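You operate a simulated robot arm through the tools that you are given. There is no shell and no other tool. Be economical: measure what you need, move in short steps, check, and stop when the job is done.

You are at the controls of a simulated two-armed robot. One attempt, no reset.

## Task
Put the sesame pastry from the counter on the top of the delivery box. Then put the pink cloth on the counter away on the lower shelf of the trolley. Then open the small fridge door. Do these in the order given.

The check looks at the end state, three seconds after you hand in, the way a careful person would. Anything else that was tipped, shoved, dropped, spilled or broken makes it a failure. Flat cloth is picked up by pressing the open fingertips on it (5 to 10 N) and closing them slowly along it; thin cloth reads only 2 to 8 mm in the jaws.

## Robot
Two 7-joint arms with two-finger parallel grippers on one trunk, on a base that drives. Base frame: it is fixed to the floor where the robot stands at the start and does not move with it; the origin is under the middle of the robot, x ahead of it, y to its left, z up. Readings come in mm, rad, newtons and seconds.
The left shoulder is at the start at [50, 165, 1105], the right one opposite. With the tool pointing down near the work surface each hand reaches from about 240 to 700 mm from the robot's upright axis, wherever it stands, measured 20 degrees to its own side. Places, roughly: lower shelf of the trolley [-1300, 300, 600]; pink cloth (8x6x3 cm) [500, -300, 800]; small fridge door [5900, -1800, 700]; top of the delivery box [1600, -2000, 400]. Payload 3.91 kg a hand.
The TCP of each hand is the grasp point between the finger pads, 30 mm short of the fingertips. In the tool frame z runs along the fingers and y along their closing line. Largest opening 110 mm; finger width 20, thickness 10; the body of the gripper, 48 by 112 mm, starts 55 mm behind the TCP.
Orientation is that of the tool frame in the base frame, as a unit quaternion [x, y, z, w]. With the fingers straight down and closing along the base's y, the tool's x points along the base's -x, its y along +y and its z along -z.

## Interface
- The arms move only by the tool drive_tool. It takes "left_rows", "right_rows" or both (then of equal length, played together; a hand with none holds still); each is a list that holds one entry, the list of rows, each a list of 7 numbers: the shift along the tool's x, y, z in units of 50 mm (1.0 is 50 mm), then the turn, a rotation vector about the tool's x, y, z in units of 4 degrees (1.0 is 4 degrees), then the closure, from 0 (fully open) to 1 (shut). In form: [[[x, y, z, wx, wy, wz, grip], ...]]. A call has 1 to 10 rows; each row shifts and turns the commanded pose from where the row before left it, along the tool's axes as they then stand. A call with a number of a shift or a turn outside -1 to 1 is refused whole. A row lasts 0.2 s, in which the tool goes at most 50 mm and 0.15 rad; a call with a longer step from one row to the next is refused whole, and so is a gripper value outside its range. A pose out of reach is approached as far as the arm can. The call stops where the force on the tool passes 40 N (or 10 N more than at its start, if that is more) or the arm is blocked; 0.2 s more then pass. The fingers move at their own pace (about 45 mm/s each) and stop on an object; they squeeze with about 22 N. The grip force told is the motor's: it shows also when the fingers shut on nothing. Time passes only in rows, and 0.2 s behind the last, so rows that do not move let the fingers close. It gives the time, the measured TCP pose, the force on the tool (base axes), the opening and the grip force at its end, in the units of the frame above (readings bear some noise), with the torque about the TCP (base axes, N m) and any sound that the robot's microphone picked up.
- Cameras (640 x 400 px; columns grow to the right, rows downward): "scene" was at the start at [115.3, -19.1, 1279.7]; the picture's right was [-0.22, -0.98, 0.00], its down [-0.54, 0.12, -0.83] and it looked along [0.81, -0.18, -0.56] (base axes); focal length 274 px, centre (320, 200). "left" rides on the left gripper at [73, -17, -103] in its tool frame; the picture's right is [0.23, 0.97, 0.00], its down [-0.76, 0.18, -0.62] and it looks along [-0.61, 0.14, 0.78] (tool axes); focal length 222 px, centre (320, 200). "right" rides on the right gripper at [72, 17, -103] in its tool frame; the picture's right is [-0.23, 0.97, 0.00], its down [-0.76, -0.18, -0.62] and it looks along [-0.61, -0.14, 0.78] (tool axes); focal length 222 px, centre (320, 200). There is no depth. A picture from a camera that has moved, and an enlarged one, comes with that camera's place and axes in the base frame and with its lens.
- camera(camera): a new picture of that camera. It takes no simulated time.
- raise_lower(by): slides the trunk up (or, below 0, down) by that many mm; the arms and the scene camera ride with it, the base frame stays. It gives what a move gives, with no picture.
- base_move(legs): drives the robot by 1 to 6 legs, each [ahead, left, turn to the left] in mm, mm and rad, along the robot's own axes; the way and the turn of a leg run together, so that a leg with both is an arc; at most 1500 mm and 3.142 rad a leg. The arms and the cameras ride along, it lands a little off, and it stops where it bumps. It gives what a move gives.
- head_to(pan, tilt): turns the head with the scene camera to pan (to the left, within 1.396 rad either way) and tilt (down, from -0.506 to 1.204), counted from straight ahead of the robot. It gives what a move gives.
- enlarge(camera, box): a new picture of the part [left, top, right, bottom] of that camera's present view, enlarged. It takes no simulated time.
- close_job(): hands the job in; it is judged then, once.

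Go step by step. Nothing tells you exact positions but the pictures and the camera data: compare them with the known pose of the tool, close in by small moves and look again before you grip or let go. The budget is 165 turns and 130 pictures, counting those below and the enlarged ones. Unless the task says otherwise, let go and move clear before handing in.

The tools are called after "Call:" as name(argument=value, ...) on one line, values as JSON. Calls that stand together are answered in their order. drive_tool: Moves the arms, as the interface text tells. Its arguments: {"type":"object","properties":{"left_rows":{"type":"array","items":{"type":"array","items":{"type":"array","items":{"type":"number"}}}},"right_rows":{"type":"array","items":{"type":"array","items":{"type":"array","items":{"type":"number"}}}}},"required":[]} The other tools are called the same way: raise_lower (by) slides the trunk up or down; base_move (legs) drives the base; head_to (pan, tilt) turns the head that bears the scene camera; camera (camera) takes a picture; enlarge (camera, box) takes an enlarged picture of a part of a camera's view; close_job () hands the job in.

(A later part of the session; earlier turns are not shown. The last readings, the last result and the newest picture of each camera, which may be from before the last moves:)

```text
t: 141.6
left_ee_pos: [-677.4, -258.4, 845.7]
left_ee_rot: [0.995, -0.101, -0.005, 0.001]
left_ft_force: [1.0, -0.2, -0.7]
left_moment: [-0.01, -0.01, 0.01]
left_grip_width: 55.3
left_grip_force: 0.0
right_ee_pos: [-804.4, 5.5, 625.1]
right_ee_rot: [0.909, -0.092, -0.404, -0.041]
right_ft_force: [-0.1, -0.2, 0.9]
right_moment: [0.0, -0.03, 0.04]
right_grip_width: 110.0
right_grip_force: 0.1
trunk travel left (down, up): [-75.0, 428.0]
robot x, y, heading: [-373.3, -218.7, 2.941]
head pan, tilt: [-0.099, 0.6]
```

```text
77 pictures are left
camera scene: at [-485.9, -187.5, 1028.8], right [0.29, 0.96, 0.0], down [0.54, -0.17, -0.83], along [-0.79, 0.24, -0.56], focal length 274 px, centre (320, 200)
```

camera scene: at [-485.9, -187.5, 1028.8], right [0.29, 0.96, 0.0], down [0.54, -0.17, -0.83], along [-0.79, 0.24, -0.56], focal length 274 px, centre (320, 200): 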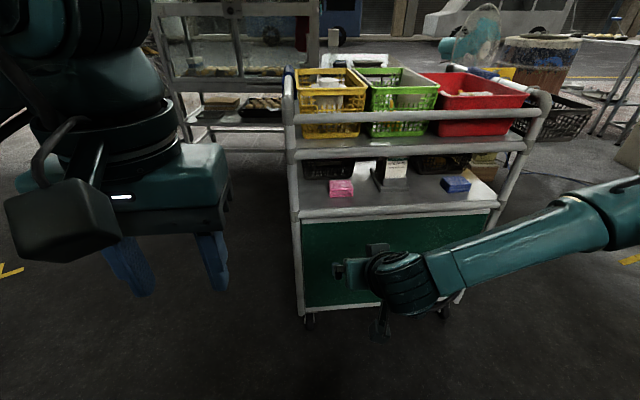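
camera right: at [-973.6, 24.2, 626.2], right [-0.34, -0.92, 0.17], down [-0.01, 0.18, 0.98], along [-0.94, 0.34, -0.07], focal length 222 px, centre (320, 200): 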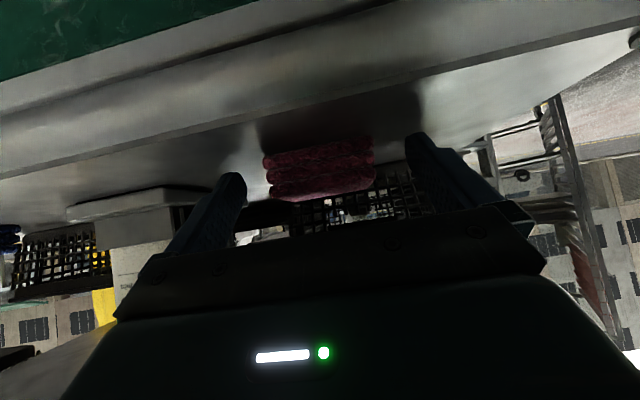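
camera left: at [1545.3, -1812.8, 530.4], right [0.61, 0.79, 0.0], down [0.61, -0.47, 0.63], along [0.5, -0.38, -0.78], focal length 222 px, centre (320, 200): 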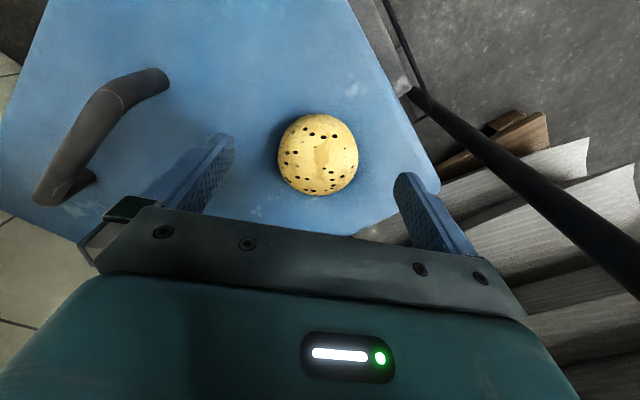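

The cloth lies on the lower shelf beside the other items, untouched. Now the fridge: I'll restore the arm pose, raise the trunk, and head down the aisle.

Call:
drive_tool(right_rows=[[[0, 0, 0, 0, 1, 0, 0.5], [0, 0, 0, 0, 1, 0, 0.5], [0, 0, 0, 0, 1, 0, 0.5], [0, 0, 0, 0, 1, 0, 0.5], [0, 0, 0, 0, 1, 0, 0.5], [0, 0, 0, 0, 1, 0, 0.5], [0, 0, 0, 0, 1, 0, 0.5], [0, 0, 0, 0, 1, 0, 0.5], [0, 0, 0, 0, 1, 0, 0.5], [0, 0, 0, 0, 1, 0, 0.5]]])

Call:
drive_tool(right_rows=[[[0, 0, 0, 0, 1, 0, 0.5], [0, 0, 0, 0, 1, 0, 0.5], [0.45, -0.4, -0.7, 0, 0, 0, 0.5], [0.45, -0.4, -0.7, 0, 0, 0, 0.5], [0.45, -0.4, -0.7, 0, 0, 0, 0.5], [0.45, -0.4, -0.7, 0, 0, 0, 0.5], [0.45, -0.4, -0.7, 0, 0, 0, 0.5], [0, -0.6, -0.7, 0, 0, 0, 0.5], [0, -0.6, 0, 0, 0, 0, 0.5]]])

Call:
raise_lower(by=250)

Call:
base_move(legs=[[-150, 0, 0], [0, 0, -1.57], [0, 0, -1.37]])

```text
t: 143.8
left_ee_pos: [-676.0, -259.4, 846.1]
left_ee_rot: [0.995, -0.101, -0.004, 0.0]
left_ft_force: [-0.3, 0.0, 0.2]
left_moment: [-0.03, 0.02, -0.01]
left_grip_width: 54.9
left_grip_force: 0.1
right_ee_pos: [-802.5, 5.1, 625.2]
right_ee_rot: [0.993, -0.101, -0.067, -0.007]
right_ft_force: [-0.5, 0.1, -0.1]
right_moment: [0.02, 0.03, 0.01]
right_grip_width: 55.1
right_grip_force: 0.0
trunk travel left (down, up): [-75.0, 428.0]
robot x, y, heading: [-370.9, -219.2, 2.944]
head pan, tilt: [-0.099, 0.6]
```

```text
t: 145.8
left_ee_pos: [-676.8, -258.8, 846.6]
left_ee_rot: [0.995, -0.101, -0.004, 0.0]
left_ft_force: [-0.3, -0.4, 0.0]
left_moment: [0.01, 0.05, 0.01]
left_grip_width: 54.9
left_grip_force: 0.1
right_ee_pos: [-661.6, 142.3, 833.2]
right_ee_rot: [0.995, -0.1, 0.001, 0.0]
right_ft_force: [-0.1, 0.0, 0.5]
right_moment: [0.03, 0.05, 0.02]
right_grip_width: 55.1
right_grip_force: 0.2
trunk travel left (down, up): [-75.0, 428.0]
robot x, y, heading: [-372.7, -220.2, 2.941]
head pan, tilt: [-0.099, 0.6]
```

```text
t: 148.4
left_ee_pos: [-676.7, -258.5, 1096.9]
left_ee_rot: [0.995, -0.101, -0.005, 0.0]
left_ft_force: [0.0, -1.3, 0.3]
left_moment: [-0.01, -0.02, 0.01]
left_grip_width: 55.3
left_grip_force: 0.0
right_ee_pos: [-662.2, 141.8, 1083.7]
right_ee_rot: [0.995, -0.1, 0.001, 0.0]
right_ft_force: [0.0, 0.1, -0.4]
right_moment: [0.01, 0.0, 0.01]
right_grip_width: 55.2
right_grip_force: 0.1
trunk travel left (down, up): [-325.0, 178.0]
robot x, y, heading: [-372.2, -219.1, 2.94]
head pan, tilt: [-0.099, 0.6]
```

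```text
t: 157.0
left_ee_pos: [71.2, -158.7, 1097.1]
left_ee_rot: [0.014, 1.0, 0.001, 0.004]
left_ft_force: [0.0, 0.7, 0.7]
left_moment: [-0.04, 0.0, 0.0]
left_grip_width: 55.1
left_grip_force: 0.1
right_ee_pos: [125.0, -557.3, 1084.0]
right_ee_rot: [0.013, 1.0, -0.001, -0.001]
right_ft_force: [-0.8, 0.2, 0.1]
right_moment: [0.02, -0.01, -0.02]
right_grip_width: 54.6
right_grip_force: 0.1
trunk travel left (down, up): [-325.0, 178.0]
robot x, y, heading: [-224.1, -250.9, -0.027]
head pan, tilt: [-0.099, 0.6]
```

I'll strafe to the aisle, advance, and look down it.

Call:
base_move(legs=[[0, 0, 0.027], [0, -940, 0], [800, 0, 0]])

Call:
head_to(pan=0.0, tilt=0.25)

Call:
camera(camera="scene")

```text
t: 169.8
left_ee_pos: [868.9, -1051.8, 1096.2]
left_ee_rot: [-0.016, 1.0, 0.001, 0.004]
left_ft_force: [0.2, -0.3, -0.5]
left_moment: [-0.02, 0.02, 0.01]
left_grip_width: 55.1
left_grip_force: 0.0
right_ee_pos: [946.6, -1444.8, 1083.5]
right_ee_rot: [-0.017, 1.0, 0.0, 0.0]
right_ft_force: [0.2, -0.3, -0.6]
right_moment: [0.02, 0.01, 0.03]
right_grip_width: 54.9
right_grip_force: 0.1
trunk travel left (down, up): [-325.0, 178.0]
robot x, y, heading: [583.5, -1162.5, 0.034]
head pan, tilt: [-0.099, 0.6]
```

```text
t: 170.6
left_ee_pos: [869.1, -1051.9, 1096.7]
left_ee_rot: [-0.016, 1.0, 0.0, 0.004]
left_ft_force: [-0.5, -0.3, -0.4]
left_moment: [0.0, -0.01, -0.01]
left_grip_width: 54.9
left_grip_force: 0.0
right_ee_pos: [946.4, -1445.0, 1084.5]
right_ee_rot: [-0.017, 1.0, 0.0, -0.001]
right_ft_force: [0.0, -0.3, 0.4]
right_moment: [0.01, 0.02, 0.01]
right_grip_width: 55.1
right_grip_force: 0.0
trunk travel left (down, up): [-325.0, 178.0]
robot x, y, heading: [582.0, -1161.3, 0.035]
head pan, tilt: [0.0, 0.25]
```

```text
76 pictures are left
camera scene: at [703.7, -1155.7, 1310.9], right [0.04, -1.0, 0.0], down [-0.25, -0.01, -0.97], along [0.97, 0.03, -0.25], focal length 274 px, centre (320, 200)
```

scene: 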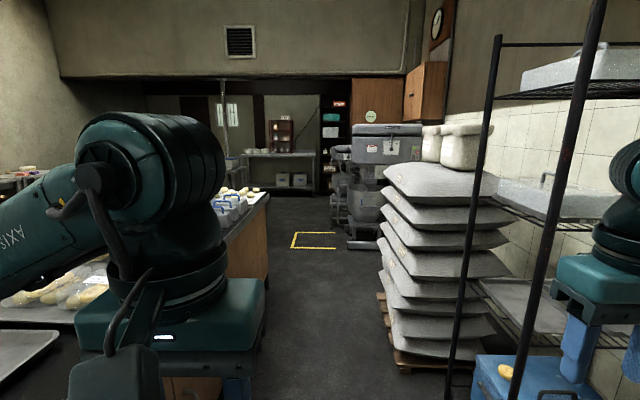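

The sacks bulge to about y −1400. I'll raise the trunk so the arms pass above everything, centre in the corridor at y≈−1010, and go on.

Call:
raise_lower(by=178)

Call:
base_move(legs=[[0, 0, -0.034], [0, 150, 0], [1000, 0, 0]])

Call:
camera(camera="scene")

```text
t: 172.6
left_ee_pos: [869.2, -1051.7, 1274.7]
left_ee_rot: [-0.016, 1.0, 0.0, 0.005]
left_ft_force: [-1.0, 0.4, 1.2]
left_moment: [0.0, 0.0, 0.01]
left_grip_width: 55.1
left_grip_force: 0.1
right_ee_pos: [947.6, -1445.1, 1262.0]
right_ee_rot: [-0.017, 1.0, 0.001, -0.001]
right_ft_force: [0.0, -0.6, 0.1]
right_moment: [-0.02, -0.02, -0.01]
right_grip_width: 55.0
right_grip_force: 0.1
trunk travel left (down, up): [-503.0, 0.0]
robot x, y, heading: [581.1, -1163.6, 0.037]
head pan, tilt: [0.0, 0.25]
```

```text
t: 178.9
left_ee_pos: [1775.2, -900.7, 1273.6]
left_ee_rot: [-0.008, 1.0, 0.001, 0.003]
left_ft_force: [1.2, 0.4, 0.3]
left_moment: [0.0, 0.08, 0.02]
left_grip_width: 54.7
left_grip_force: 0.1
right_ee_pos: [1848.8, -1294.6, 1260.2]
right_ee_rot: [-0.009, 1.0, 0.0, -0.002]
right_ft_force: [1.0, -0.2, -0.2]
right_moment: [-0.02, 0.07, 0.03]
right_grip_width: 55.0
right_grip_force: 0.1
trunk travel left (down, up): [-503.0, 0.0]
robot x, y, heading: [1486.2, -1004.6, 0.025]
head pan, tilt: [0.0, 0.25]
stopped in leg 3: the robot was blocked; the commanded pose is now the measured one
```

```text
75 pictures are left
camera scene: at [1609.6, -1000.5, 1488.4], right [0.02, -1.0, 0.0], down [-0.25, -0.01, -0.97], along [0.97, 0.02, -0.25], focal length 274 px, centre (320, 200)
```

scene: 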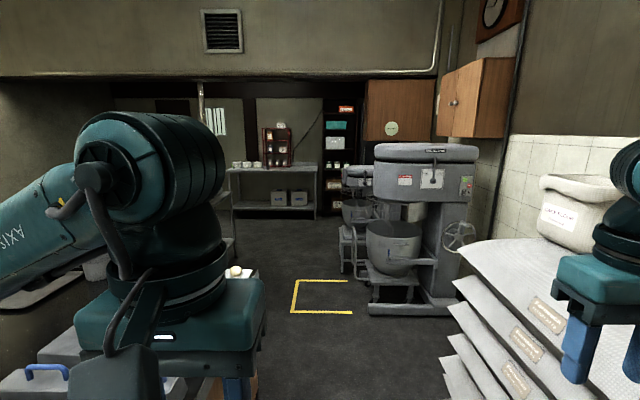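

Blocked at x≈1486. I'll look down on both sides to find the contact.

Call:
head_to(pan=-0.8, tilt=0.9)

Call:
camera(camera="scene")

Call:
head_to(pan=0.6, tilt=0.9)

Call:
camera(camera="scene")

```text
t: 180.1
left_ee_pos: [1771.8, -900.8, 1274.6]
left_ee_rot: [-0.008, 1.0, 0.001, 0.005]
left_ft_force: [0.4, -0.3, -0.7]
left_moment: [-0.02, -0.03, 0.02]
left_grip_width: 55.1
left_grip_force: 0.1
right_ee_pos: [1843.4, -1295.2, 1262.0]
right_ee_rot: [-0.009, 1.0, 0.0, 0.0]
right_ft_force: [-0.6, -0.3, 0.2]
right_moment: [-0.01, 0.02, 0.0]
right_grip_width: 55.0
right_grip_force: 0.1
trunk travel left (down, up): [-503.0, 0.0]
robot x, y, heading: [1484.4, -1004.4, 0.021]
head pan, tilt: [-0.799, 0.901]
```

```text
74 pictures are left
camera scene: at [1565.5, -1056.4, 1432.1], right [-0.7, -0.71, 0.0], down [-0.56, 0.55, -0.62], along [0.44, -0.44, -0.78], focal length 274 px, centre (320, 200)
```

scene: 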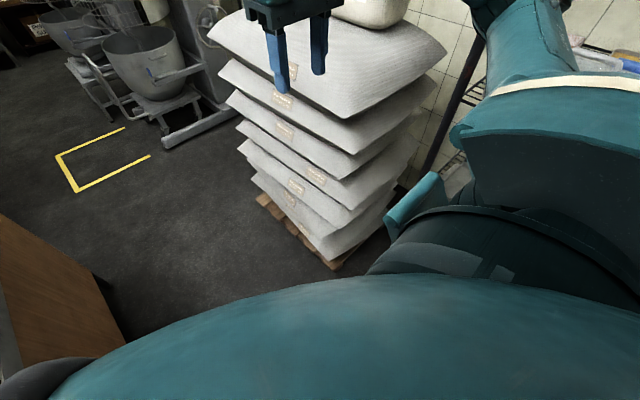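

```text
t: 181.6
left_ee_pos: [1772.8, -900.3, 1274.9]
left_ee_rot: [-0.007, 1.0, 0.001, 0.005]
left_ft_force: [-0.7, -0.9, -0.5]
left_moment: [0.0, -0.02, 0.04]
left_grip_width: 55.0
left_grip_force: 0.1
right_ee_pos: [1843.5, -1295.1, 1261.7]
right_ee_rot: [-0.009, 1.0, 0.0, -0.001]
right_ft_force: [-0.5, 0.4, 0.2]
right_moment: [0.03, 0.01, -0.02]
right_grip_width: 55.0
right_grip_force: 0.0
trunk travel left (down, up): [-503.0, 0.0]
robot x, y, heading: [1480.3, -1004.4, 0.018]
head pan, tilt: [0.6, 0.901]
```

```text
73 pictures are left
camera scene: at [1573.4, -959.5, 1432.0], right [0.58, -0.81, 0.0], down [-0.64, -0.45, -0.62], along [0.51, 0.36, -0.78], focal length 274 px, centre (320, 200)
```

scene: 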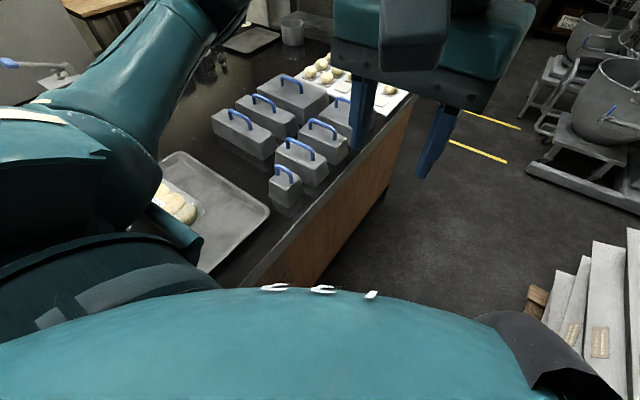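

The base (half-width ≈330) is apparently rubbing the counter at y≈−677. I'll shift right 90 mm, raise the right hand a bit, and continue.

Call:
drive_tool(right_rows=[[[0, 0.6, -0.6, 0, 0, 0, 0.5], [0, 0.6, -0.6, 0, 0, 0, 0.5]]])

Call:
base_move(legs=[[-30, -20, 0], [0, -70, -0.02], [900, 0, 0]])

Call:
head_to(pan=0.0, tilt=0.4)

Call:
camera(camera="scene")

```text
t: 182.2
left_ee_pos: [1771.2, -901.0, 1274.2]
left_ee_rot: [-0.007, 1.0, 0.0, 0.005]
left_ft_force: [-0.1, 1.1, -0.2]
left_moment: [-0.02, 0.0, 0.01]
left_grip_width: 54.9
left_grip_force: 0.0
right_ee_pos: [1842.4, -1235.1, 1323.5]
right_ee_rot: [-0.008, 1.0, 0.0, -0.001]
right_ft_force: [-0.7, -0.6, -0.3]
right_moment: [-0.07, -0.01, -0.02]
right_grip_width: 54.6
right_grip_force: 0.0
trunk travel left (down, up): [-503.0, 0.0]
robot x, y, heading: [1483.6, -1004.7, 0.02]
head pan, tilt: [0.6, 0.901]
```

```text
t: 188.3
left_ee_pos: [2641.2, -987.9, 1273.7]
left_ee_rot: [-0.004, 1.0, 0.001, 0.005]
left_ft_force: [0.1, 1.3, 0.1]
left_moment: [-0.01, 0.0, 0.01]
left_grip_width: 55.0
left_grip_force: 0.2
right_ee_pos: [2709.8, -1322.6, 1323.2]
right_ee_rot: [-0.005, 1.0, 0.0, -0.001]
right_ft_force: [0.3, -0.5, -1.3]
right_moment: [-0.01, 0.01, 0.02]
right_grip_width: 54.9
right_grip_force: 0.1
trunk travel left (down, up): [-503.0, 0.0]
robot x, y, heading: [2346.7, -1087.4, 0.015]
head pan, tilt: [0.6, 0.901]
```

```text
t: 189.3
left_ee_pos: [2640.4, -985.8, 1274.0]
left_ee_rot: [-0.004, 1.0, 0.001, 0.006]
left_ft_force: [-0.8, 0.3, -1.0]
left_moment: [-0.03, 0.0, 0.01]
left_grip_width: 54.9
left_grip_force: 0.1
right_ee_pos: [2710.8, -1321.6, 1322.9]
right_ee_rot: [-0.005, 1.0, 0.0, 0.001]
right_ft_force: [-0.3, 0.0, 0.5]
right_moment: [-0.02, 0.02, -0.01]
right_grip_width: 54.9
right_grip_force: 0.1
trunk travel left (down, up): [-503.0, 0.0]
robot x, y, heading: [2350.4, -1089.6, 0.014]
head pan, tilt: [0.0, 0.4]
```

```text
72 pictures are left
camera scene: at [2472.8, -1086.7, 1474.9], right [0.01, -1.0, 0.0], down [-0.39, -0.01, -0.92], along [0.92, 0.01, -0.39], focal length 274 px, centre (320, 200)
```

scene: 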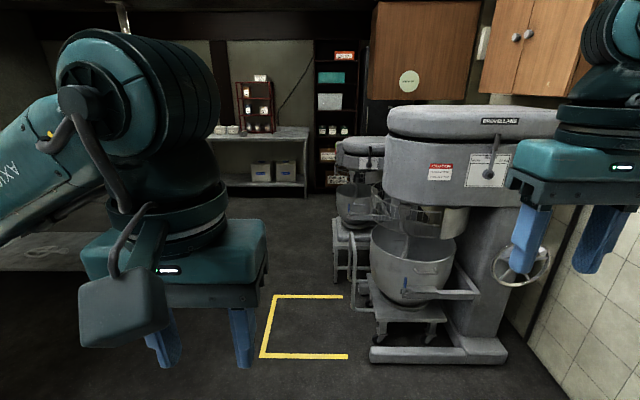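

The mixers stand on the right at y < −1200. I'll go past the counter end, shift left, and continue.

Call:
base_move(legs=[[700, 0, -0.014], [0, 500, 0], [600, 0, 0]])

Call:
head_to(pan=-0.35, tilt=0.35)

Call:
camera(camera="scene")

```text
t: 196.3
left_ee_pos: [3344.9, -630.6, 1275.1]
left_ee_rot: [0.001, 1.0, 0.0, 0.005]
left_ft_force: [0.2, 0.2, 0.7]
left_moment: [-0.01, 0.0, -0.02]
left_grip_width: 55.1
left_grip_force: 0.0
right_ee_pos: [3408.3, -968.0, 1323.4]
right_ee_rot: [0.002, 1.0, 0.0, 0.0]
right_ft_force: [-0.1, -0.7, -0.4]
right_moment: [0.03, 0.05, 0.02]
right_grip_width: 55.1
right_grip_force: 0.1
trunk travel left (down, up): [-503.0, 0.0]
robot x, y, heading: [3052.0, -730.7, -0.001]
head pan, tilt: [0.0, 0.4]
stopped in leg 2: the robot was blocked; the commanded pose is now the measured one
```

```text
t: 197.2
left_ee_pos: [3344.0, -630.6, 1274.5]
left_ee_rot: [0.003, 1.0, 0.0, 0.006]
left_ft_force: [0.2, 0.2, -0.9]
left_moment: [-0.01, -0.03, 0.02]
left_grip_width: 55.3
left_grip_force: 0.2
right_ee_pos: [3409.7, -967.9, 1323.0]
right_ee_rot: [0.003, 1.0, 0.0, 0.0]
right_ft_force: [0.0, -0.1, -0.4]
right_moment: [0.02, -0.03, 0.0]
right_grip_width: 55.4
right_grip_force: 0.1
trunk travel left (down, up): [-503.0, 0.0]
robot x, y, heading: [3055.9, -727.7, -0.0]
head pan, tilt: [-0.351, 0.351]
```

```text
71 pictures are left
camera scene: at [3170.6, -760.4, 1479.5], right [-0.34, -0.94, 0.0], down [-0.32, 0.12, -0.94], along [0.88, -0.32, -0.34], focal length 274 px, centre (320, 200)
```

scene: 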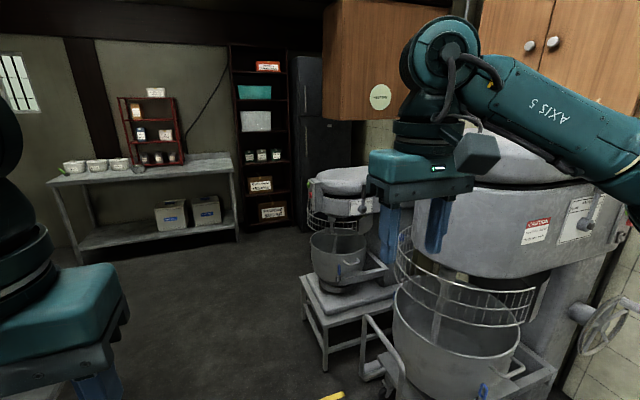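

The fridge is the dark cabinet next to the open shelf, behind the second mixer. I'll extend the right hand forward to narrow the elbow, and check what blocked me on the left.

Call:
drive_tool(right_rows=[[[-0.9, 0, 0, 0, 0, 0, 0.5], [-0.9, 0, 0, 0, 0, 0, 0.5], [-0.9, 0, 0, 0, 0, 0, 0.5], [-0.9, 0, 0, 0, 0, 0, 0.5]]])

Call:
head_to(pan=0.9, tilt=0.7)

Call:
camera(camera="scene")

```text
t: 198.2
left_ee_pos: [3344.9, -629.6, 1274.0]
left_ee_rot: [0.002, 1.0, 0.0, 0.004]
left_ft_force: [-0.2, -1.2, -0.5]
left_moment: [-0.04, 0.0, 0.0]
left_grip_width: 55.0
left_grip_force: 0.0
right_ee_pos: [3589.5, -969.3, 1322.5]
right_ee_rot: [0.001, 1.0, 0.0, -0.001]
right_ft_force: [0.8, 0.7, 0.9]
right_moment: [0.03, -0.02, 0.01]
right_grip_width: 54.9
right_grip_force: 0.0
trunk travel left (down, up): [-503.0, 0.0]
robot x, y, heading: [3052.7, -733.4, -0.005]
head pan, tilt: [-0.351, 0.351]
```

```text
t: 199.6
left_ee_pos: [3344.1, -630.9, 1274.4]
left_ee_rot: [0.003, 1.0, 0.0, 0.005]
left_ft_force: [0.3, 0.3, 0.1]
left_moment: [0.02, 0.0, 0.03]
left_grip_width: 54.9
left_grip_force: 0.1
right_ee_pos: [3587.4, -970.0, 1322.8]
right_ee_rot: [0.002, 1.0, 0.0, 0.0]
right_ft_force: [-0.6, -0.4, 0.1]
right_moment: [-0.01, 0.0, 0.05]
right_grip_width: 55.2
right_grip_force: 0.1
trunk travel left (down, up): [-503.0, 0.0]
robot x, y, heading: [3055.9, -731.0, -0.006]
head pan, tilt: [0.901, 0.7]
```

```text
70 pictures are left
camera scene: at [3136.1, -661.8, 1448.2], right [0.78, -0.62, 0.0], down [-0.4, -0.5, -0.77], along [0.48, 0.6, -0.64], focal length 274 px, centre (320, 200)
```

scene: 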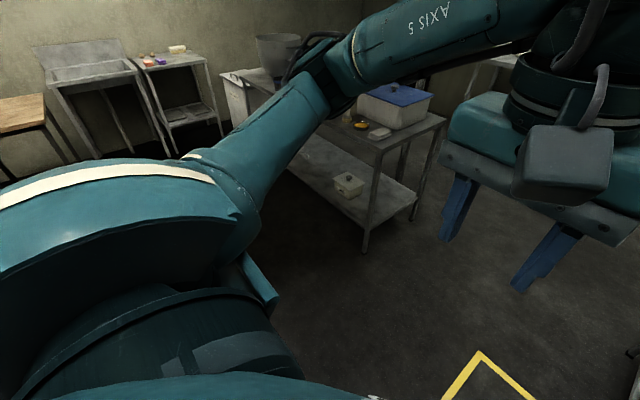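

It was probably the counter's end beside my base. I'll go ahead first, then left a little, and on.

Call:
base_move(legs=[[400, -10, 0.005], [0, 100, 0], [900, 0, 0]])

Call:
head_to(pan=-0.6, tilt=0.4)

Call:
camera(camera="scene")

```text
t: 207.5
left_ee_pos: [4636.4, -543.8, 1275.1]
left_ee_rot: [0.004, 1.0, 0.001, 0.005]
left_ft_force: [1.1, 0.1, 1.5]
left_moment: [0.01, 0.02, -0.01]
left_grip_width: 55.0
left_grip_force: 0.1
right_ee_pos: [4879.2, -882.7, 1323.3]
right_ee_rot: [0.004, 1.0, 0.0, 0.0]
right_ft_force: [1.1, 1.4, -0.1]
right_moment: [-0.01, -0.02, 0.0]
right_grip_width: 55.0
right_grip_force: 0.0
trunk travel left (down, up): [-503.0, 0.0]
robot x, y, heading: [4345.5, -642.4, -0.004]
head pan, tilt: [0.901, 0.7]
```

```text
t: 209.1
left_ee_pos: [4636.0, -544.2, 1273.1]
left_ee_rot: [0.003, 1.0, 0.001, 0.006]
left_ft_force: [-0.1, -0.1, 0.1]
left_moment: [-0.02, 0.02, 0.0]
left_grip_width: 55.1
left_grip_force: 0.1
right_ee_pos: [4878.2, -883.1, 1322.7]
right_ee_rot: [0.003, 1.0, 0.0, -0.001]
right_ft_force: [0.0, 0.2, -0.3]
right_moment: [0.0, -0.03, 0.03]
right_grip_width: 54.8
right_grip_force: 0.0
trunk travel left (down, up): [-503.0, 0.0]
robot x, y, heading: [4344.8, -639.5, -0.008]
head pan, tilt: [-0.6, 0.4]
```

```text
69 pictures are left
camera scene: at [4450.6, -693.7, 1475.0], right [-0.57, -0.82, 0.0], down [-0.32, 0.22, -0.92], along [0.76, -0.52, -0.39], focal length 274 px, centre (320, 200)
```

scene: 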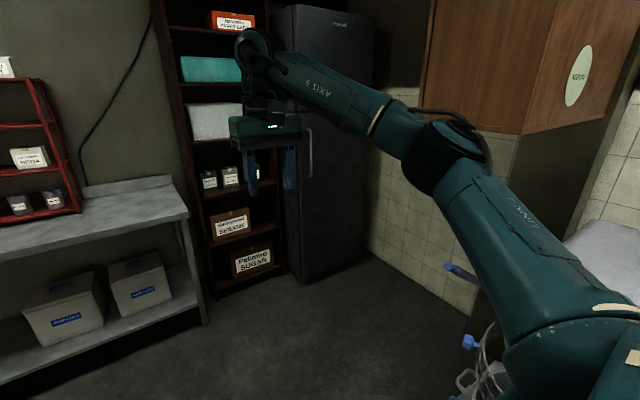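

I can see the dark fridge with a vertical handle on its left side. I'll pull the right arm back and zoom in.

Call:
drive_tool(right_rows=[[[0.9, -0.3, 0, 0, 0, 0, 0.5], [0.9, -0.3, 0, 0, 0, 0, 0.5], [0.9, -0.3, 0, 0, 0, 0, 0.5], [0.9, -0.3, 0, 0, 0, 0, 0.5], [0, -0.9, 0, 0, 0, 0, 0.5], [0, -0.9, 0, 0, 0, 0, 0.5], [0, -0.9, 0, 0, 0, 0, 0.5]]])

Call:
enlarge(camera="scene", box=[160, 0, 440, 300])

```text
t: 210.7
left_ee_pos: [4636.6, -545.5, 1274.9]
left_ee_rot: [0.005, 1.0, 0.0, 0.005]
left_ft_force: [-0.1, 0.0, -0.5]
left_moment: [0.01, -0.02, -0.02]
left_grip_width: 54.9
left_grip_force: 0.0
right_ee_pos: [4698.4, -1079.0, 1324.7]
right_ee_rot: [0.003, 1.0, 0.0, 0.001]
right_ft_force: [0.6, -0.7, 0.8]
right_moment: [-0.02, 0.03, -0.01]
right_grip_width: 54.9
right_grip_force: 0.1
trunk travel left (down, up): [-503.0, 0.0]
robot x, y, heading: [4350.2, -644.0, -0.004]
head pan, tilt: [-0.6, 0.4]
```

```text
1.33 times, centred on (300, 150) of scene
camera zoom: at [4450.5, -694.7, 1475.0], right [-0.57, -0.82, 0.0], down [-0.32, 0.22, -0.92], along [0.76, -0.52, -0.39], focal length 365 px, centre (347, 267)
```

zoom: 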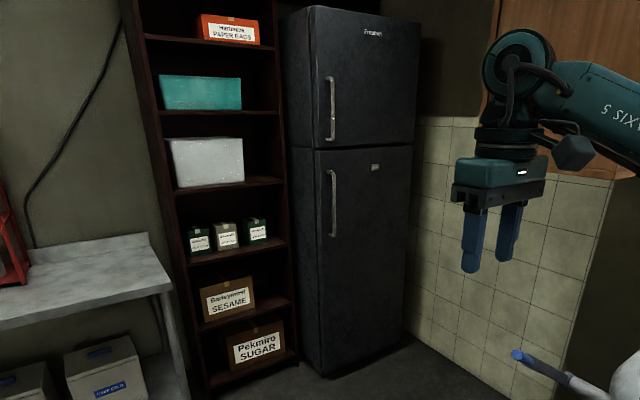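

It's a two-door fridge. The lower door (centre z≈700, matching the given place) has a vertical handle on its left at about [5960, −1645, 890–1220], and the hinge is on the right. I'll drive nearer.

Call:
base_move(legs=[[800, 0, 0.004], [0, -400, 0]])

Call:
raise_lower(by=-178)

Call:
head_to(pan=-1.3, tilt=0.5)

Call:
camera(camera="scene")

Call:
head_to(pan=-0.6, tilt=0.4)

Call:
camera(camera="scene")

```text
t: 218.6
left_ee_pos: [5424.4, -945.6, 1274.3]
left_ee_rot: [0.005, 1.0, 0.0, 0.005]
left_ft_force: [0.0, -0.2, -1.0]
left_moment: [0.0, 0.01, 0.0]
left_grip_width: 54.9
left_grip_force: 0.1
right_ee_pos: [5484.7, -1480.0, 1324.0]
right_ee_rot: [0.005, 1.0, 0.001, 0.0]
right_ft_force: [0.7, 0.5, -0.1]
right_moment: [0.0, 0.0, 0.0]
right_grip_width: 55.2
right_grip_force: 0.0
trunk travel left (down, up): [-503.0, 0.0]
robot x, y, heading: [5134.7, -1043.0, -0.01]
head pan, tilt: [-0.6, 0.4]
```

```text
t: 220.6
left_ee_pos: [5423.4, -944.4, 1096.7]
left_ee_rot: [0.005, 1.0, 0.0, 0.006]
left_ft_force: [-0.2, -0.6, 0.2]
left_moment: [0.02, 0.01, 0.02]
left_grip_width: 55.1
left_grip_force: 0.0
right_ee_pos: [5484.0, -1479.7, 1147.5]
right_ee_rot: [0.004, 1.0, -0.001, 0.001]
right_ft_force: [-0.3, -1.2, 0.1]
right_moment: [0.0, 0.02, 0.03]
right_grip_width: 54.9
right_grip_force: 0.1
trunk travel left (down, up): [-325.0, 178.0]
robot x, y, heading: [5135.5, -1039.6, -0.011]
head pan, tilt: [-0.6, 0.4]
```

```text
t: 221.6
left_ee_pos: [5423.6, -945.5, 1095.5]
left_ee_rot: [0.005, 1.0, 0.002, 0.005]
left_ft_force: [-1.0, -0.2, -0.7]
left_moment: [0.03, 0.03, 0.02]
left_grip_width: 55.0
left_grip_force: 0.0
right_ee_pos: [5484.5, -1478.3, 1145.9]
right_ee_rot: [0.004, 1.0, 0.0, 0.0]
right_ft_force: [-0.1, 1.3, -0.2]
right_moment: [-0.06, 0.02, 0.0]
right_grip_width: 54.9
right_grip_force: 0.0
trunk travel left (down, up): [-325.0, 178.0]
robot x, y, heading: [5134.6, -1043.5, -0.008]
head pan, tilt: [-1.3, 0.499]
```

```text
67 pictures are left
camera scene: at [5185.2, -1129.0, 1287.9], right [-0.97, -0.26, 0.0], down [-0.13, 0.46, -0.88], along [0.23, -0.85, -0.48], focal length 274 px, centre (320, 200)
```

scene: 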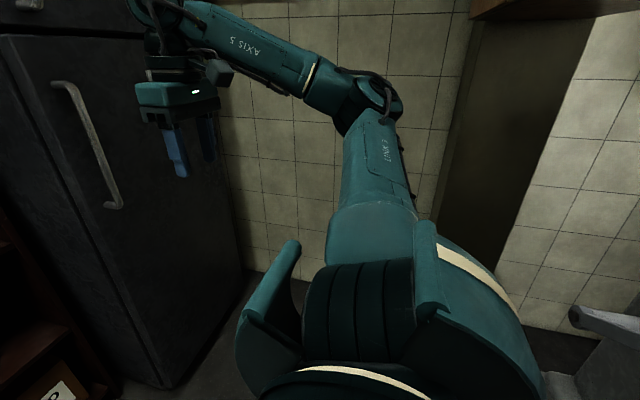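

```text
t: 222.7
left_ee_pos: [5423.4, -945.2, 1095.8]
left_ee_rot: [0.005, 1.0, 0.001, 0.005]
left_ft_force: [0.3, -0.1, 0.0]
left_moment: [-0.01, 0.0, 0.01]
left_grip_width: 54.9
left_grip_force: 0.1
right_ee_pos: [5484.1, -1479.0, 1145.8]
right_ee_rot: [0.004, 1.0, 0.0, 0.0]
right_ft_force: [0.0, 0.8, 0.3]
right_moment: [-0.02, 0.0, 0.01]
right_grip_width: 54.9
right_grip_force: 0.1
trunk travel left (down, up): [-325.0, 178.0]
robot x, y, heading: [5134.1, -1043.5, -0.011]
head pan, tilt: [-0.6, 0.4]
```

```text
66 pictures are left
camera scene: at [5237.5, -1094.1, 1297.0], right [-0.57, -0.82, 0.0], down [-0.32, 0.22, -0.92], along [0.76, -0.53, -0.39], focal length 274 px, centre (320, 200)
```

scene: 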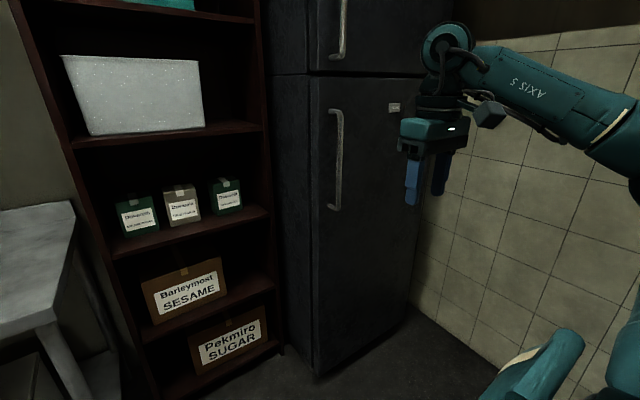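

I triangulated the handle bar at about [5900, −1609], z 914–1227, with the door from y −1552 to about −2155. I'll stand in front of it, then swing the right hand to point horizontally forward.

Call:
base_move(legs=[[0, -380, 0.01]])

Call:
drive_tool(right_rows=[[[-0.5, 0.75, 0.25, 0, 0, 0, 0], [-0.5, 0.75, 0.25, 0, 0, 0, 0], [-0.5, 0.75, 0.25, 0, 0, 0, 0], [-0.5, 0.75, 0.25, 0, 0, 0, 0], [-0.5, 0.75, 0.25, 0, 0, 0, 0], [-0.5, 0.75, 0.25, 0, 0, 0, 0], [0, 0.4, 0, 0, -1, 0, 0], [0, 0, 0, 0, -1, 0, 0], [0, 0, 0, 0, -1, 0, 0], [0, 0, 0, 0, -1, 0, 0]]])

Call:
drive_tool(right_rows=[[[0, 0, 0, 0, -1, 0, 0], [0, 0, 0, 0, -1, 0, 0], [0, 0, 0, 0, -1, 0, 0], [0, 0, 0, 0, -1, 0, 0], [0, 0, 0, 0, -1, 0, 0], [0, 0, 0, 0, -1, 0, 0], [0, 0, 0, 0, -1, 0, 0], [0, 0, 0, 0, -1, 0, 0], [0, 0, 0, 0, -1, 0, 0], [0, 0, 0, 0, -1, 0, 0]]])

Call:
drive_tool(right_rows=[[[0, 0, 0, 0, -1, 0, 0], [0, 0, 0, 0, -1, 0, 0], [0, 0, 0, 0, -1, 0, 0], [0, 0, 0, 0, -1, 0, 0], [0, 0, 0, 0, -1, 0, 0], [0, 0, 0, 0, -1, 0, 0], [0, 0, 0, 0, -1, 0, 0], [0, 0, 0, 0, -1, 0, 0], [0, 0, 0, 0, -0.5, 0, 0], [0, 0, 0, 0, 0, 0, 0]]])

Call:
camera(camera="scene")

Call:
camera(camera="right")

```text
t: 226.6
left_ee_pos: [5423.6, -1317.1, 1096.8]
left_ee_rot: [-0.002, 1.0, 0.001, 0.006]
left_ft_force: [-0.3, 0.1, 0.7]
left_moment: [0.02, -0.01, 0.0]
left_grip_width: 55.0
left_grip_force: 0.0
right_ee_pos: [5491.3, -1850.5, 1146.7]
right_ee_rot: [-0.003, 1.0, -0.001, -0.001]
right_ft_force: [0.6, 0.4, -0.4]
right_moment: [0.0, 0.01, 0.0]
right_grip_width: 54.8
right_grip_force: 0.0
trunk travel left (down, up): [-325.0, 178.0]
robot x, y, heading: [5136.3, -1420.1, 0.013]
head pan, tilt: [-0.6, 0.4]
```

```text
t: 228.8
left_ee_pos: [5422.6, -1317.3, 1096.4]
left_ee_rot: [-0.002, 1.0, 0.001, 0.006]
left_ft_force: [0.3, -0.2, 0.2]
left_moment: [-0.02, -0.04, -0.02]
left_grip_width: 54.9
left_grip_force: 0.0
right_ee_pos: [5639.6, -1604.1, 1071.9]
right_ee_rot: [-0.003, 0.99, 0.0, 0.139]
right_ft_force: [0.2, 0.4, -0.1]
right_moment: [0.02, 0.02, 0.01]
right_grip_width: 109.9
right_grip_force: 0.0
trunk travel left (down, up): [-325.0, 178.0]
robot x, y, heading: [5128.6, -1417.2, 0.007]
head pan, tilt: [-0.6, 0.4]
```

```text
t: 231.0
left_ee_pos: [5422.4, -1317.0, 1097.6]
left_ee_rot: [-0.001, 1.0, 0.0, 0.005]
left_ft_force: [-0.9, 0.3, -0.1]
left_moment: [-0.01, 0.02, 0.0]
left_grip_width: 54.9
left_grip_force: 0.1
right_ee_pos: [5639.9, -1605.0, 1071.6]
right_ee_rot: [-0.003, 0.883, 0.002, 0.469]
right_ft_force: [0.3, 1.0, 0.6]
right_moment: [-0.01, -0.02, 0.0]
right_grip_width: 110.1
right_grip_force: 0.1
trunk travel left (down, up): [-325.0, 178.0]
robot x, y, heading: [5132.7, -1414.3, 0.003]
head pan, tilt: [-0.6, 0.4]
```

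```text
t: 233.2
left_ee_pos: [5422.6, -1318.1, 1097.0]
left_ee_rot: [-0.002, 1.0, 0.001, 0.005]
left_ft_force: [1.2, -0.1, -0.5]
left_moment: [0.01, -0.02, 0.01]
left_grip_width: 55.0
left_grip_force: 0.1
right_ee_pos: [5639.1, -1589.4, 1071.8]
right_ee_rot: [-0.013, 0.784, 0.015, 0.621]
right_ft_force: [-1.0, 0.6, 0.2]
right_moment: [-0.01, 0.0, -0.05]
right_grip_width: 109.9
right_grip_force: 0.2
right hand out of reach, approached as far as the arm can: row 6, 7, 8, 9
trunk travel left (down, up): [-325.0, 178.0]
robot x, y, heading: [5131.8, -1416.8, 0.008]
head pan, tilt: [-0.6, 0.4]
```

```text
65 pictures are left
camera scene: at [5238.5, -1468.9, 1297.0], right [-0.56, -0.83, 0.0], down [-0.32, 0.22, -0.92], along [0.76, -0.51, -0.39], focal length 274 px, centre (320, 200)
```

scene: 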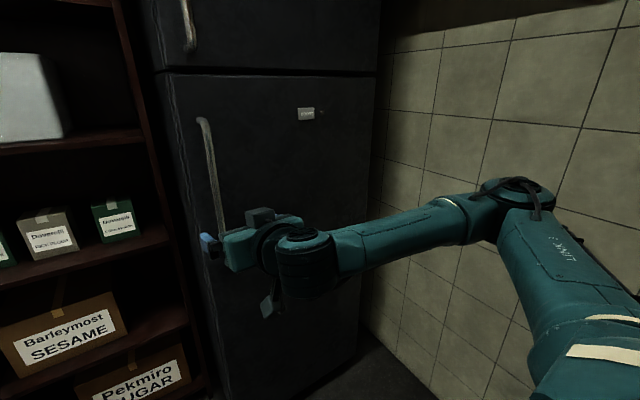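

```text
64 pictures are left
camera right: at [5521.3, -1575.6, 1025.7], right [0.02, 0.97, 0.23], down [-0.42, -0.2, 0.88], along [0.91, -0.11, 0.41], focal length 222 px, centre (320, 200)
```

right: 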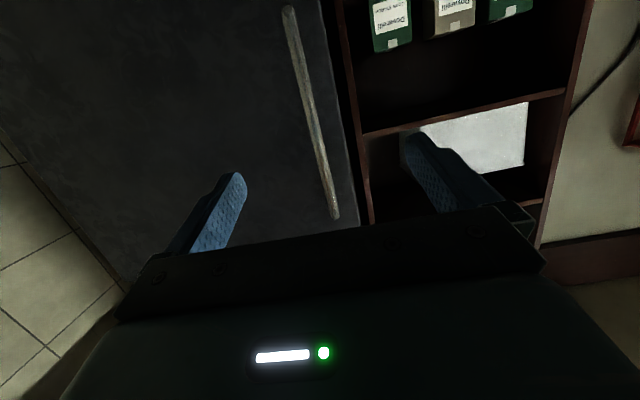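

The hand points about 13° below horizontal, fine for the vertical bar, and the handle sits between the fingers' line. I'll approach with the base.

Call:
base_move(legs=[[190, -14, 0]])

Call:
camera(camera="right")

Call:
camera(camera="scene")

```text
t: 234.7
left_ee_pos: [5612.3, -1331.0, 1096.7]
left_ee_rot: [-0.002, 1.0, 0.001, 0.005]
left_ft_force: [-0.2, -0.3, -0.5]
left_moment: [-0.01, 0.03, 0.01]
left_grip_width: 54.8
left_grip_force: 0.1
right_ee_pos: [5830.0, -1602.3, 1070.6]
right_ee_rot: [-0.011, 0.784, 0.013, 0.62]
right_ft_force: [-0.2, 0.4, -0.5]
right_moment: [-0.03, 0.02, 0.01]
right_grip_width: 109.9
right_grip_force: 0.1
trunk travel left (down, up): [-325.0, 178.0]
robot x, y, heading: [5324.6, -1432.3, 0.006]
head pan, tilt: [-0.6, 0.4]
```

```text
63 pictures are left
camera right: at [5712.3, -1588.3, 1025.4], right [0.02, 0.97, 0.23], down [-0.42, -0.2, 0.88], along [0.91, -0.11, 0.41], focal length 222 px, centre (320, 200)
```

right: 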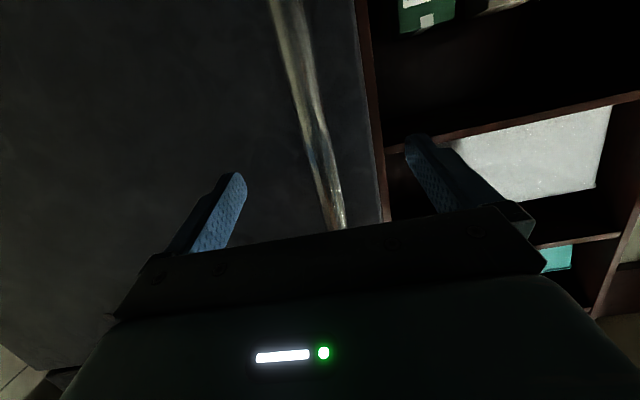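

```text
62 pictures are left
camera scene: at [5429.6, -1481.4, 1296.9], right [-0.56, -0.83, 0.0], down [-0.32, 0.22, -0.92], along [0.76, -0.51, -0.39], focal length 274 px, centre (320, 200)
```

scene: 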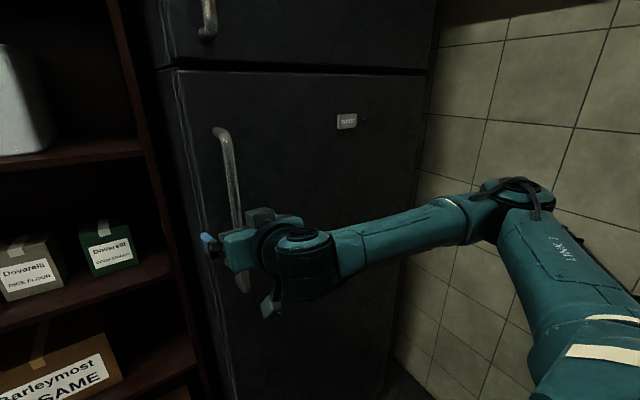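

Well aligned in y. I'll advance another 50 mm so the bar sits between the pads.

Call:
base_move(legs=[[50, 0, 0]])

Call:
camera(camera="right")

Call:
enlarge(camera="scene", box=[150, 100, 350, 330])

```text
t: 235.8
left_ee_pos: [5662.0, -1329.9, 1097.0]
left_ee_rot: [-0.003, 1.0, 0.0, 0.005]
left_ft_force: [-0.3, 0.0, 0.4]
left_moment: [0.0, 0.02, -0.01]
left_grip_width: 54.8
left_grip_force: 0.0
right_ee_pos: [5875.2, -1601.0, 1071.9]
right_ee_rot: [-0.011, 0.784, 0.014, 0.62]
right_ft_force: [-0.7, 0.1, 0.3]
right_moment: [-0.05, 0.03, -0.01]
right_grip_width: 110.3
right_grip_force: 0.0
trunk travel left (down, up): [-325.0, 178.0]
robot x, y, heading: [5369.6, -1431.9, 0.009]
head pan, tilt: [-0.6, 0.4]
stopped in leg 1: the force on the tool passed its limit at 59 N (the readings are from after the stop); the commanded pose is now the measured one
```

```text
61 pictures are left
camera right: at [5757.7, -1587.2, 1025.9], right [0.02, 0.97, 0.23], down [-0.42, -0.2, 0.88], along [0.91, -0.11, 0.41], focal length 222 px, centre (320, 200)
```

right: 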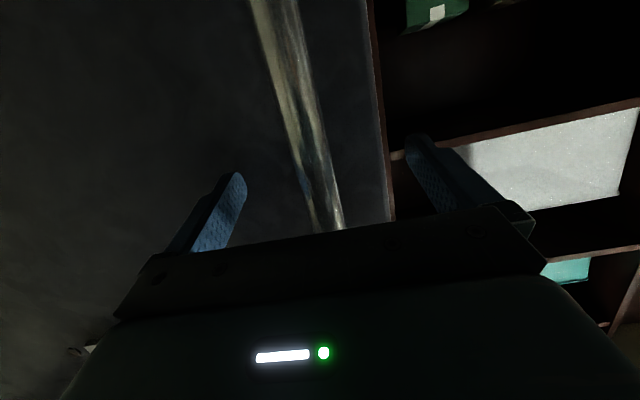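

```text
1.74 times, centred on (250, 215) of scene
camera zoom: at [5477.2, -1481.0, 1297.0], right [-0.56, -0.83, 0.0], down [-0.32, 0.22, -0.92], along [0.76, -0.51, -0.39], focal length 476 px, centre (442, 174)
```

zoom: 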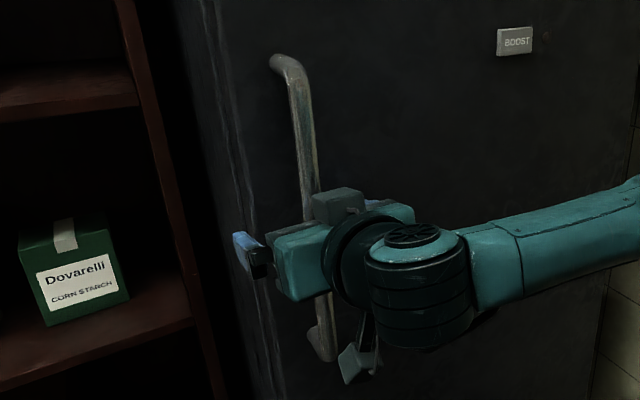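

The fingertips touched the door face (x≈5905), with the bar between the fingers. I'll back off slightly and close.

Call:
drive_tool(right_rows=[[[0, 0, -0.12, 0, 0, 0, 0.2], [0, 0, 0, 0, 0, 0, 0.4], [0, 0, 0, 0, 0, 0, 0.6], [0, 0, 0, 0, 0, 0, 0.8], [0, 0, 0, 0, 0, 0, 1], [0, 0, 0, 0, 0, 0, 1], [0, 0, 0, 0, 0, 0, 1], [0, 0, 0, 0, 0, 0, 1]]])

Call:
camera(camera="right")

```text
t: 237.6
left_ee_pos: [5661.1, -1329.1, 1095.8]
left_ee_rot: [-0.003, 1.0, 0.001, 0.004]
left_ft_force: [-0.3, -0.9, -0.6]
left_moment: [0.02, -0.04, 0.0]
left_grip_width: 55.3
left_grip_force: 0.0
right_ee_pos: [5868.4, -1599.9, 1071.4]
right_ee_rot: [-0.013, 0.784, 0.014, 0.62]
right_ft_force: [-1.3, 5.6, -2.4]
right_moment: [-0.45, -0.25, 0.05]
right_grip_width: 18.8
right_grip_force: 44.9
trunk travel left (down, up): [-325.0, 178.0]
robot x, y, heading: [5372.7, -1431.7, 0.009]
head pan, tilt: [-0.6, 0.4]
```

```text
59 pictures are left
camera right: at [5751.4, -1586.2, 1027.2], right [0.02, 0.97, 0.23], down [-0.42, -0.2, 0.88], along [0.91, -0.11, 0.41], focal length 222 px, centre (320, 200)
```

right: 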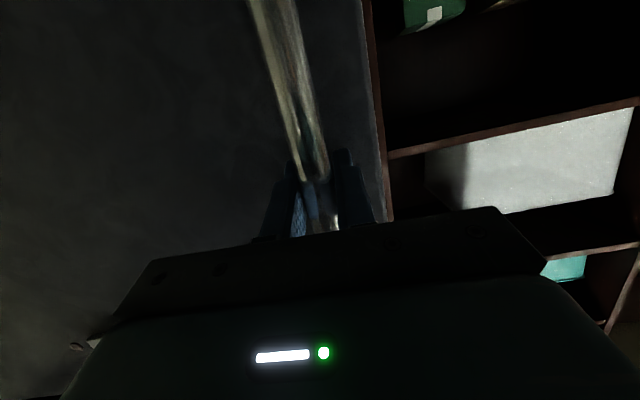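

The bar is gripped. I'll crack the seal by pulling along the door's arc in small steps.

Call:
drive_tool(right_rows=[[[0.0865, -0.04, -0.374, -0.487, 0, -0.1125, 1], [0.0865, -0.05, -0.374, -0.487, 0, -0.1125, 1], [0.0865, -0.056, -0.374, -0.487, 0, -0.1125, 1], [0.0865, -0.056, -0.374, -0.487, 0, -0.1125, 1], [0, 0, 0, 0, 0, 0, 1]]])

Call:
camera(camera="scene")

```text
t: 238.6
left_ee_pos: [5660.6, -1328.5, 1095.5]
left_ee_rot: [-0.003, 1.0, 0.0, 0.005]
left_ft_force: [0.1, 0.1, 0.2]
left_moment: [-0.01, 0.0, -0.03]
left_grip_width: 55.1
left_grip_force: 0.0
right_ee_pos: [5827.9, -1605.3, 1073.2]
right_ee_rot: [-0.077, 0.783, 0.066, 0.614]
right_ft_force: [-2.3, 9.0, -0.1]
right_moment: [-0.58, -0.26, 0.19]
right_grip_width: 18.6
right_grip_force: 44.7
right hand out of reach, approached as far as the arm can: row 3, 4
trunk travel left (down, up): [-325.0, 178.0]
robot x, y, heading: [5369.6, -1433.7, 0.009]
head pan, tilt: [-0.6, 0.4]
stopped in row 5 (right hand): the force on the tool passed its limit at 42 N (the readings are from after the stop); the commanded pose is now the measured one
```

```text
58 pictures are left
camera scene: at [5476.7, -1479.7, 1297.2], right [-0.56, -0.83, 0.0], down [-0.32, 0.22, -0.92], along [0.77, -0.51, -0.39], focal length 274 px, centre (320, 200)
```

scene: 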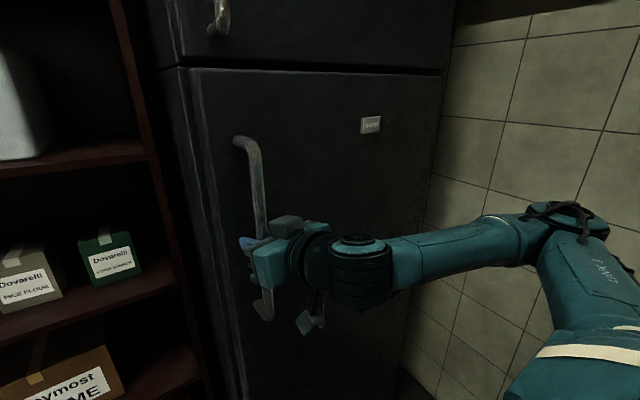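

The door opened about 4°. The arm is limited, so I'll now swing the whole robot about the hinge in small arcs.

Call:
base_move(legs=[[-36, -29, 0.05], [-36, -29, 0.05]])

Call:
camera(camera="scene")

```text
t: 240.1
left_ee_pos: [5582.4, -1359.4, 1096.1]
left_ee_rot: [-0.052, 0.999, -0.002, 0.004]
left_ft_force: [-0.3, 0.5, -0.4]
left_moment: [-0.02, 0.0, 0.05]
left_grip_width: 54.9
left_grip_force: 0.1
right_ee_pos: [5776.4, -1619.3, 1072.4]
right_ee_rot: [-0.116, 0.779, 0.096, 0.609]
right_ft_force: [-9.2, 29.1, -5.4]
right_moment: [-0.63, 0.01, -0.09]
right_grip_width: 18.7
right_grip_force: 45.3
trunk travel left (down, up): [-325.0, 178.0]
robot x, y, heading: [5303.6, -1491.3, 0.107]
head pan, tilt: [-0.6, 0.4]
```

```text
57 pictures are left
camera scene: at [5413.5, -1527.9, 1297.2], right [-0.47, -0.88, 0.0], down [-0.34, 0.18, -0.92], along [0.81, -0.44, -0.39], focal length 274 px, centre (320, 200)
```

scene: 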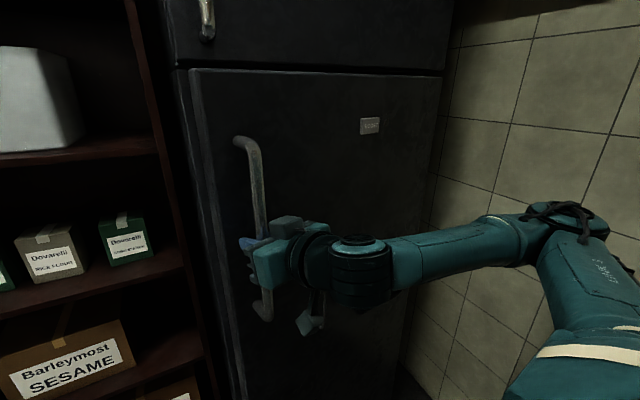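

It's opening; there's some sideways load (29 N in +y), so I'll use a slightly flatter arc.

Call:
base_move(legs=[[-36, -20, 0.05], [-37, -24, 0.05], [-37, -24, 0.05]])

Call:
camera(camera="scene")

```text
t: 241.8
left_ee_pos: [5498.2, -1392.9, 1096.5]
left_ee_rot: [-0.104, 0.995, 0.0, 0.005]
left_ft_force: [-0.6, 0.5, 0.4]
left_moment: [0.03, -0.02, -0.01]
left_grip_width: 55.0
left_grip_force: 0.1
right_ee_pos: [5723.8, -1638.3, 1072.6]
right_ee_rot: [-0.144, 0.773, 0.117, 0.607]
right_ft_force: [1.2, -1.8, -4.2]
right_moment: [-0.06, -0.85, -0.19]
right_grip_width: 18.6
right_grip_force: 45.2
trunk travel left (down, up): [-325.0, 178.0]
robot x, y, heading: [5233.2, -1549.6, 0.205]
head pan, tilt: [-0.6, 0.4]
stopped in leg 3: the force on the tool passed its limit at 44 N (the readings are from after the stop); the commanded pose is now the measured one
```

```text
56 pictures are left
camera scene: at [5349.0, -1578.5, 1296.9], right [-0.38, -0.92, 0.0], down [-0.36, 0.15, -0.92], along [0.85, -0.35, -0.39], focal length 274 px, centre (320, 200)
```

scene: 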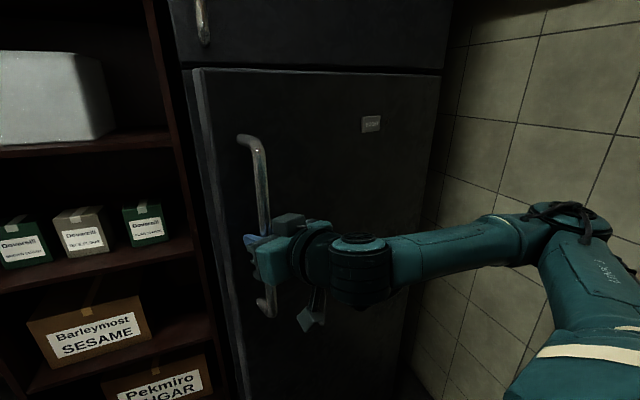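

The handle has moved to [5724, −1638], so the door is about 16° open. I'll continue along the fitted arc (hinge ≈[5940, −2125]).

Call:
base_move(legs=[[-35, -27, 0.05], [-35, -27, 0.05]])

Call:
base_move(legs=[[-35, -27, 0.05]])

```text
t: 243.2
left_ee_pos: [5430.0, -1439.9, 1097.5]
left_ee_rot: [-0.152, 0.988, 0.001, 0.005]
left_ft_force: [-0.6, -0.2, -0.6]
left_moment: [0.02, 0.03, 0.0]
left_grip_width: 54.9
left_grip_force: 0.0
right_ee_pos: [5676.8, -1661.9, 1071.6]
right_ee_rot: [-0.182, 0.765, 0.148, 0.6]
right_ft_force: [6.6, -12.3, -0.8]
right_moment: [-0.72, 0.2, 0.2]
right_grip_width: 19.0
right_grip_force: 45.1
trunk travel left (down, up): [-325.0, 178.0]
robot x, y, heading: [5180.1, -1619.4, 0.313]
head pan, tilt: [-0.6, 0.4]
```

```text
t: 244.1
left_ee_pos: [5395.5, -1463.7, 1096.0]
left_ee_rot: [-0.178, 0.984, 0.002, 0.004]
left_ft_force: [-0.4, -0.6, 0.5]
left_moment: [0.01, 0.0, -0.02]
left_grip_width: 54.9
left_grip_force: 0.0
right_ee_pos: [5655.1, -1673.5, 1071.7]
right_ee_rot: [-0.2, 0.761, 0.162, 0.596]
right_ft_force: [8.5, -14.2, 1.3]
right_moment: [-0.96, 0.55, 0.18]
right_grip_width: 18.6
right_grip_force: 45.1
trunk travel left (down, up): [-325.0, 178.0]
robot x, y, heading: [5156.9, -1657.3, 0.36]
head pan, tilt: [-0.6, 0.4]
```

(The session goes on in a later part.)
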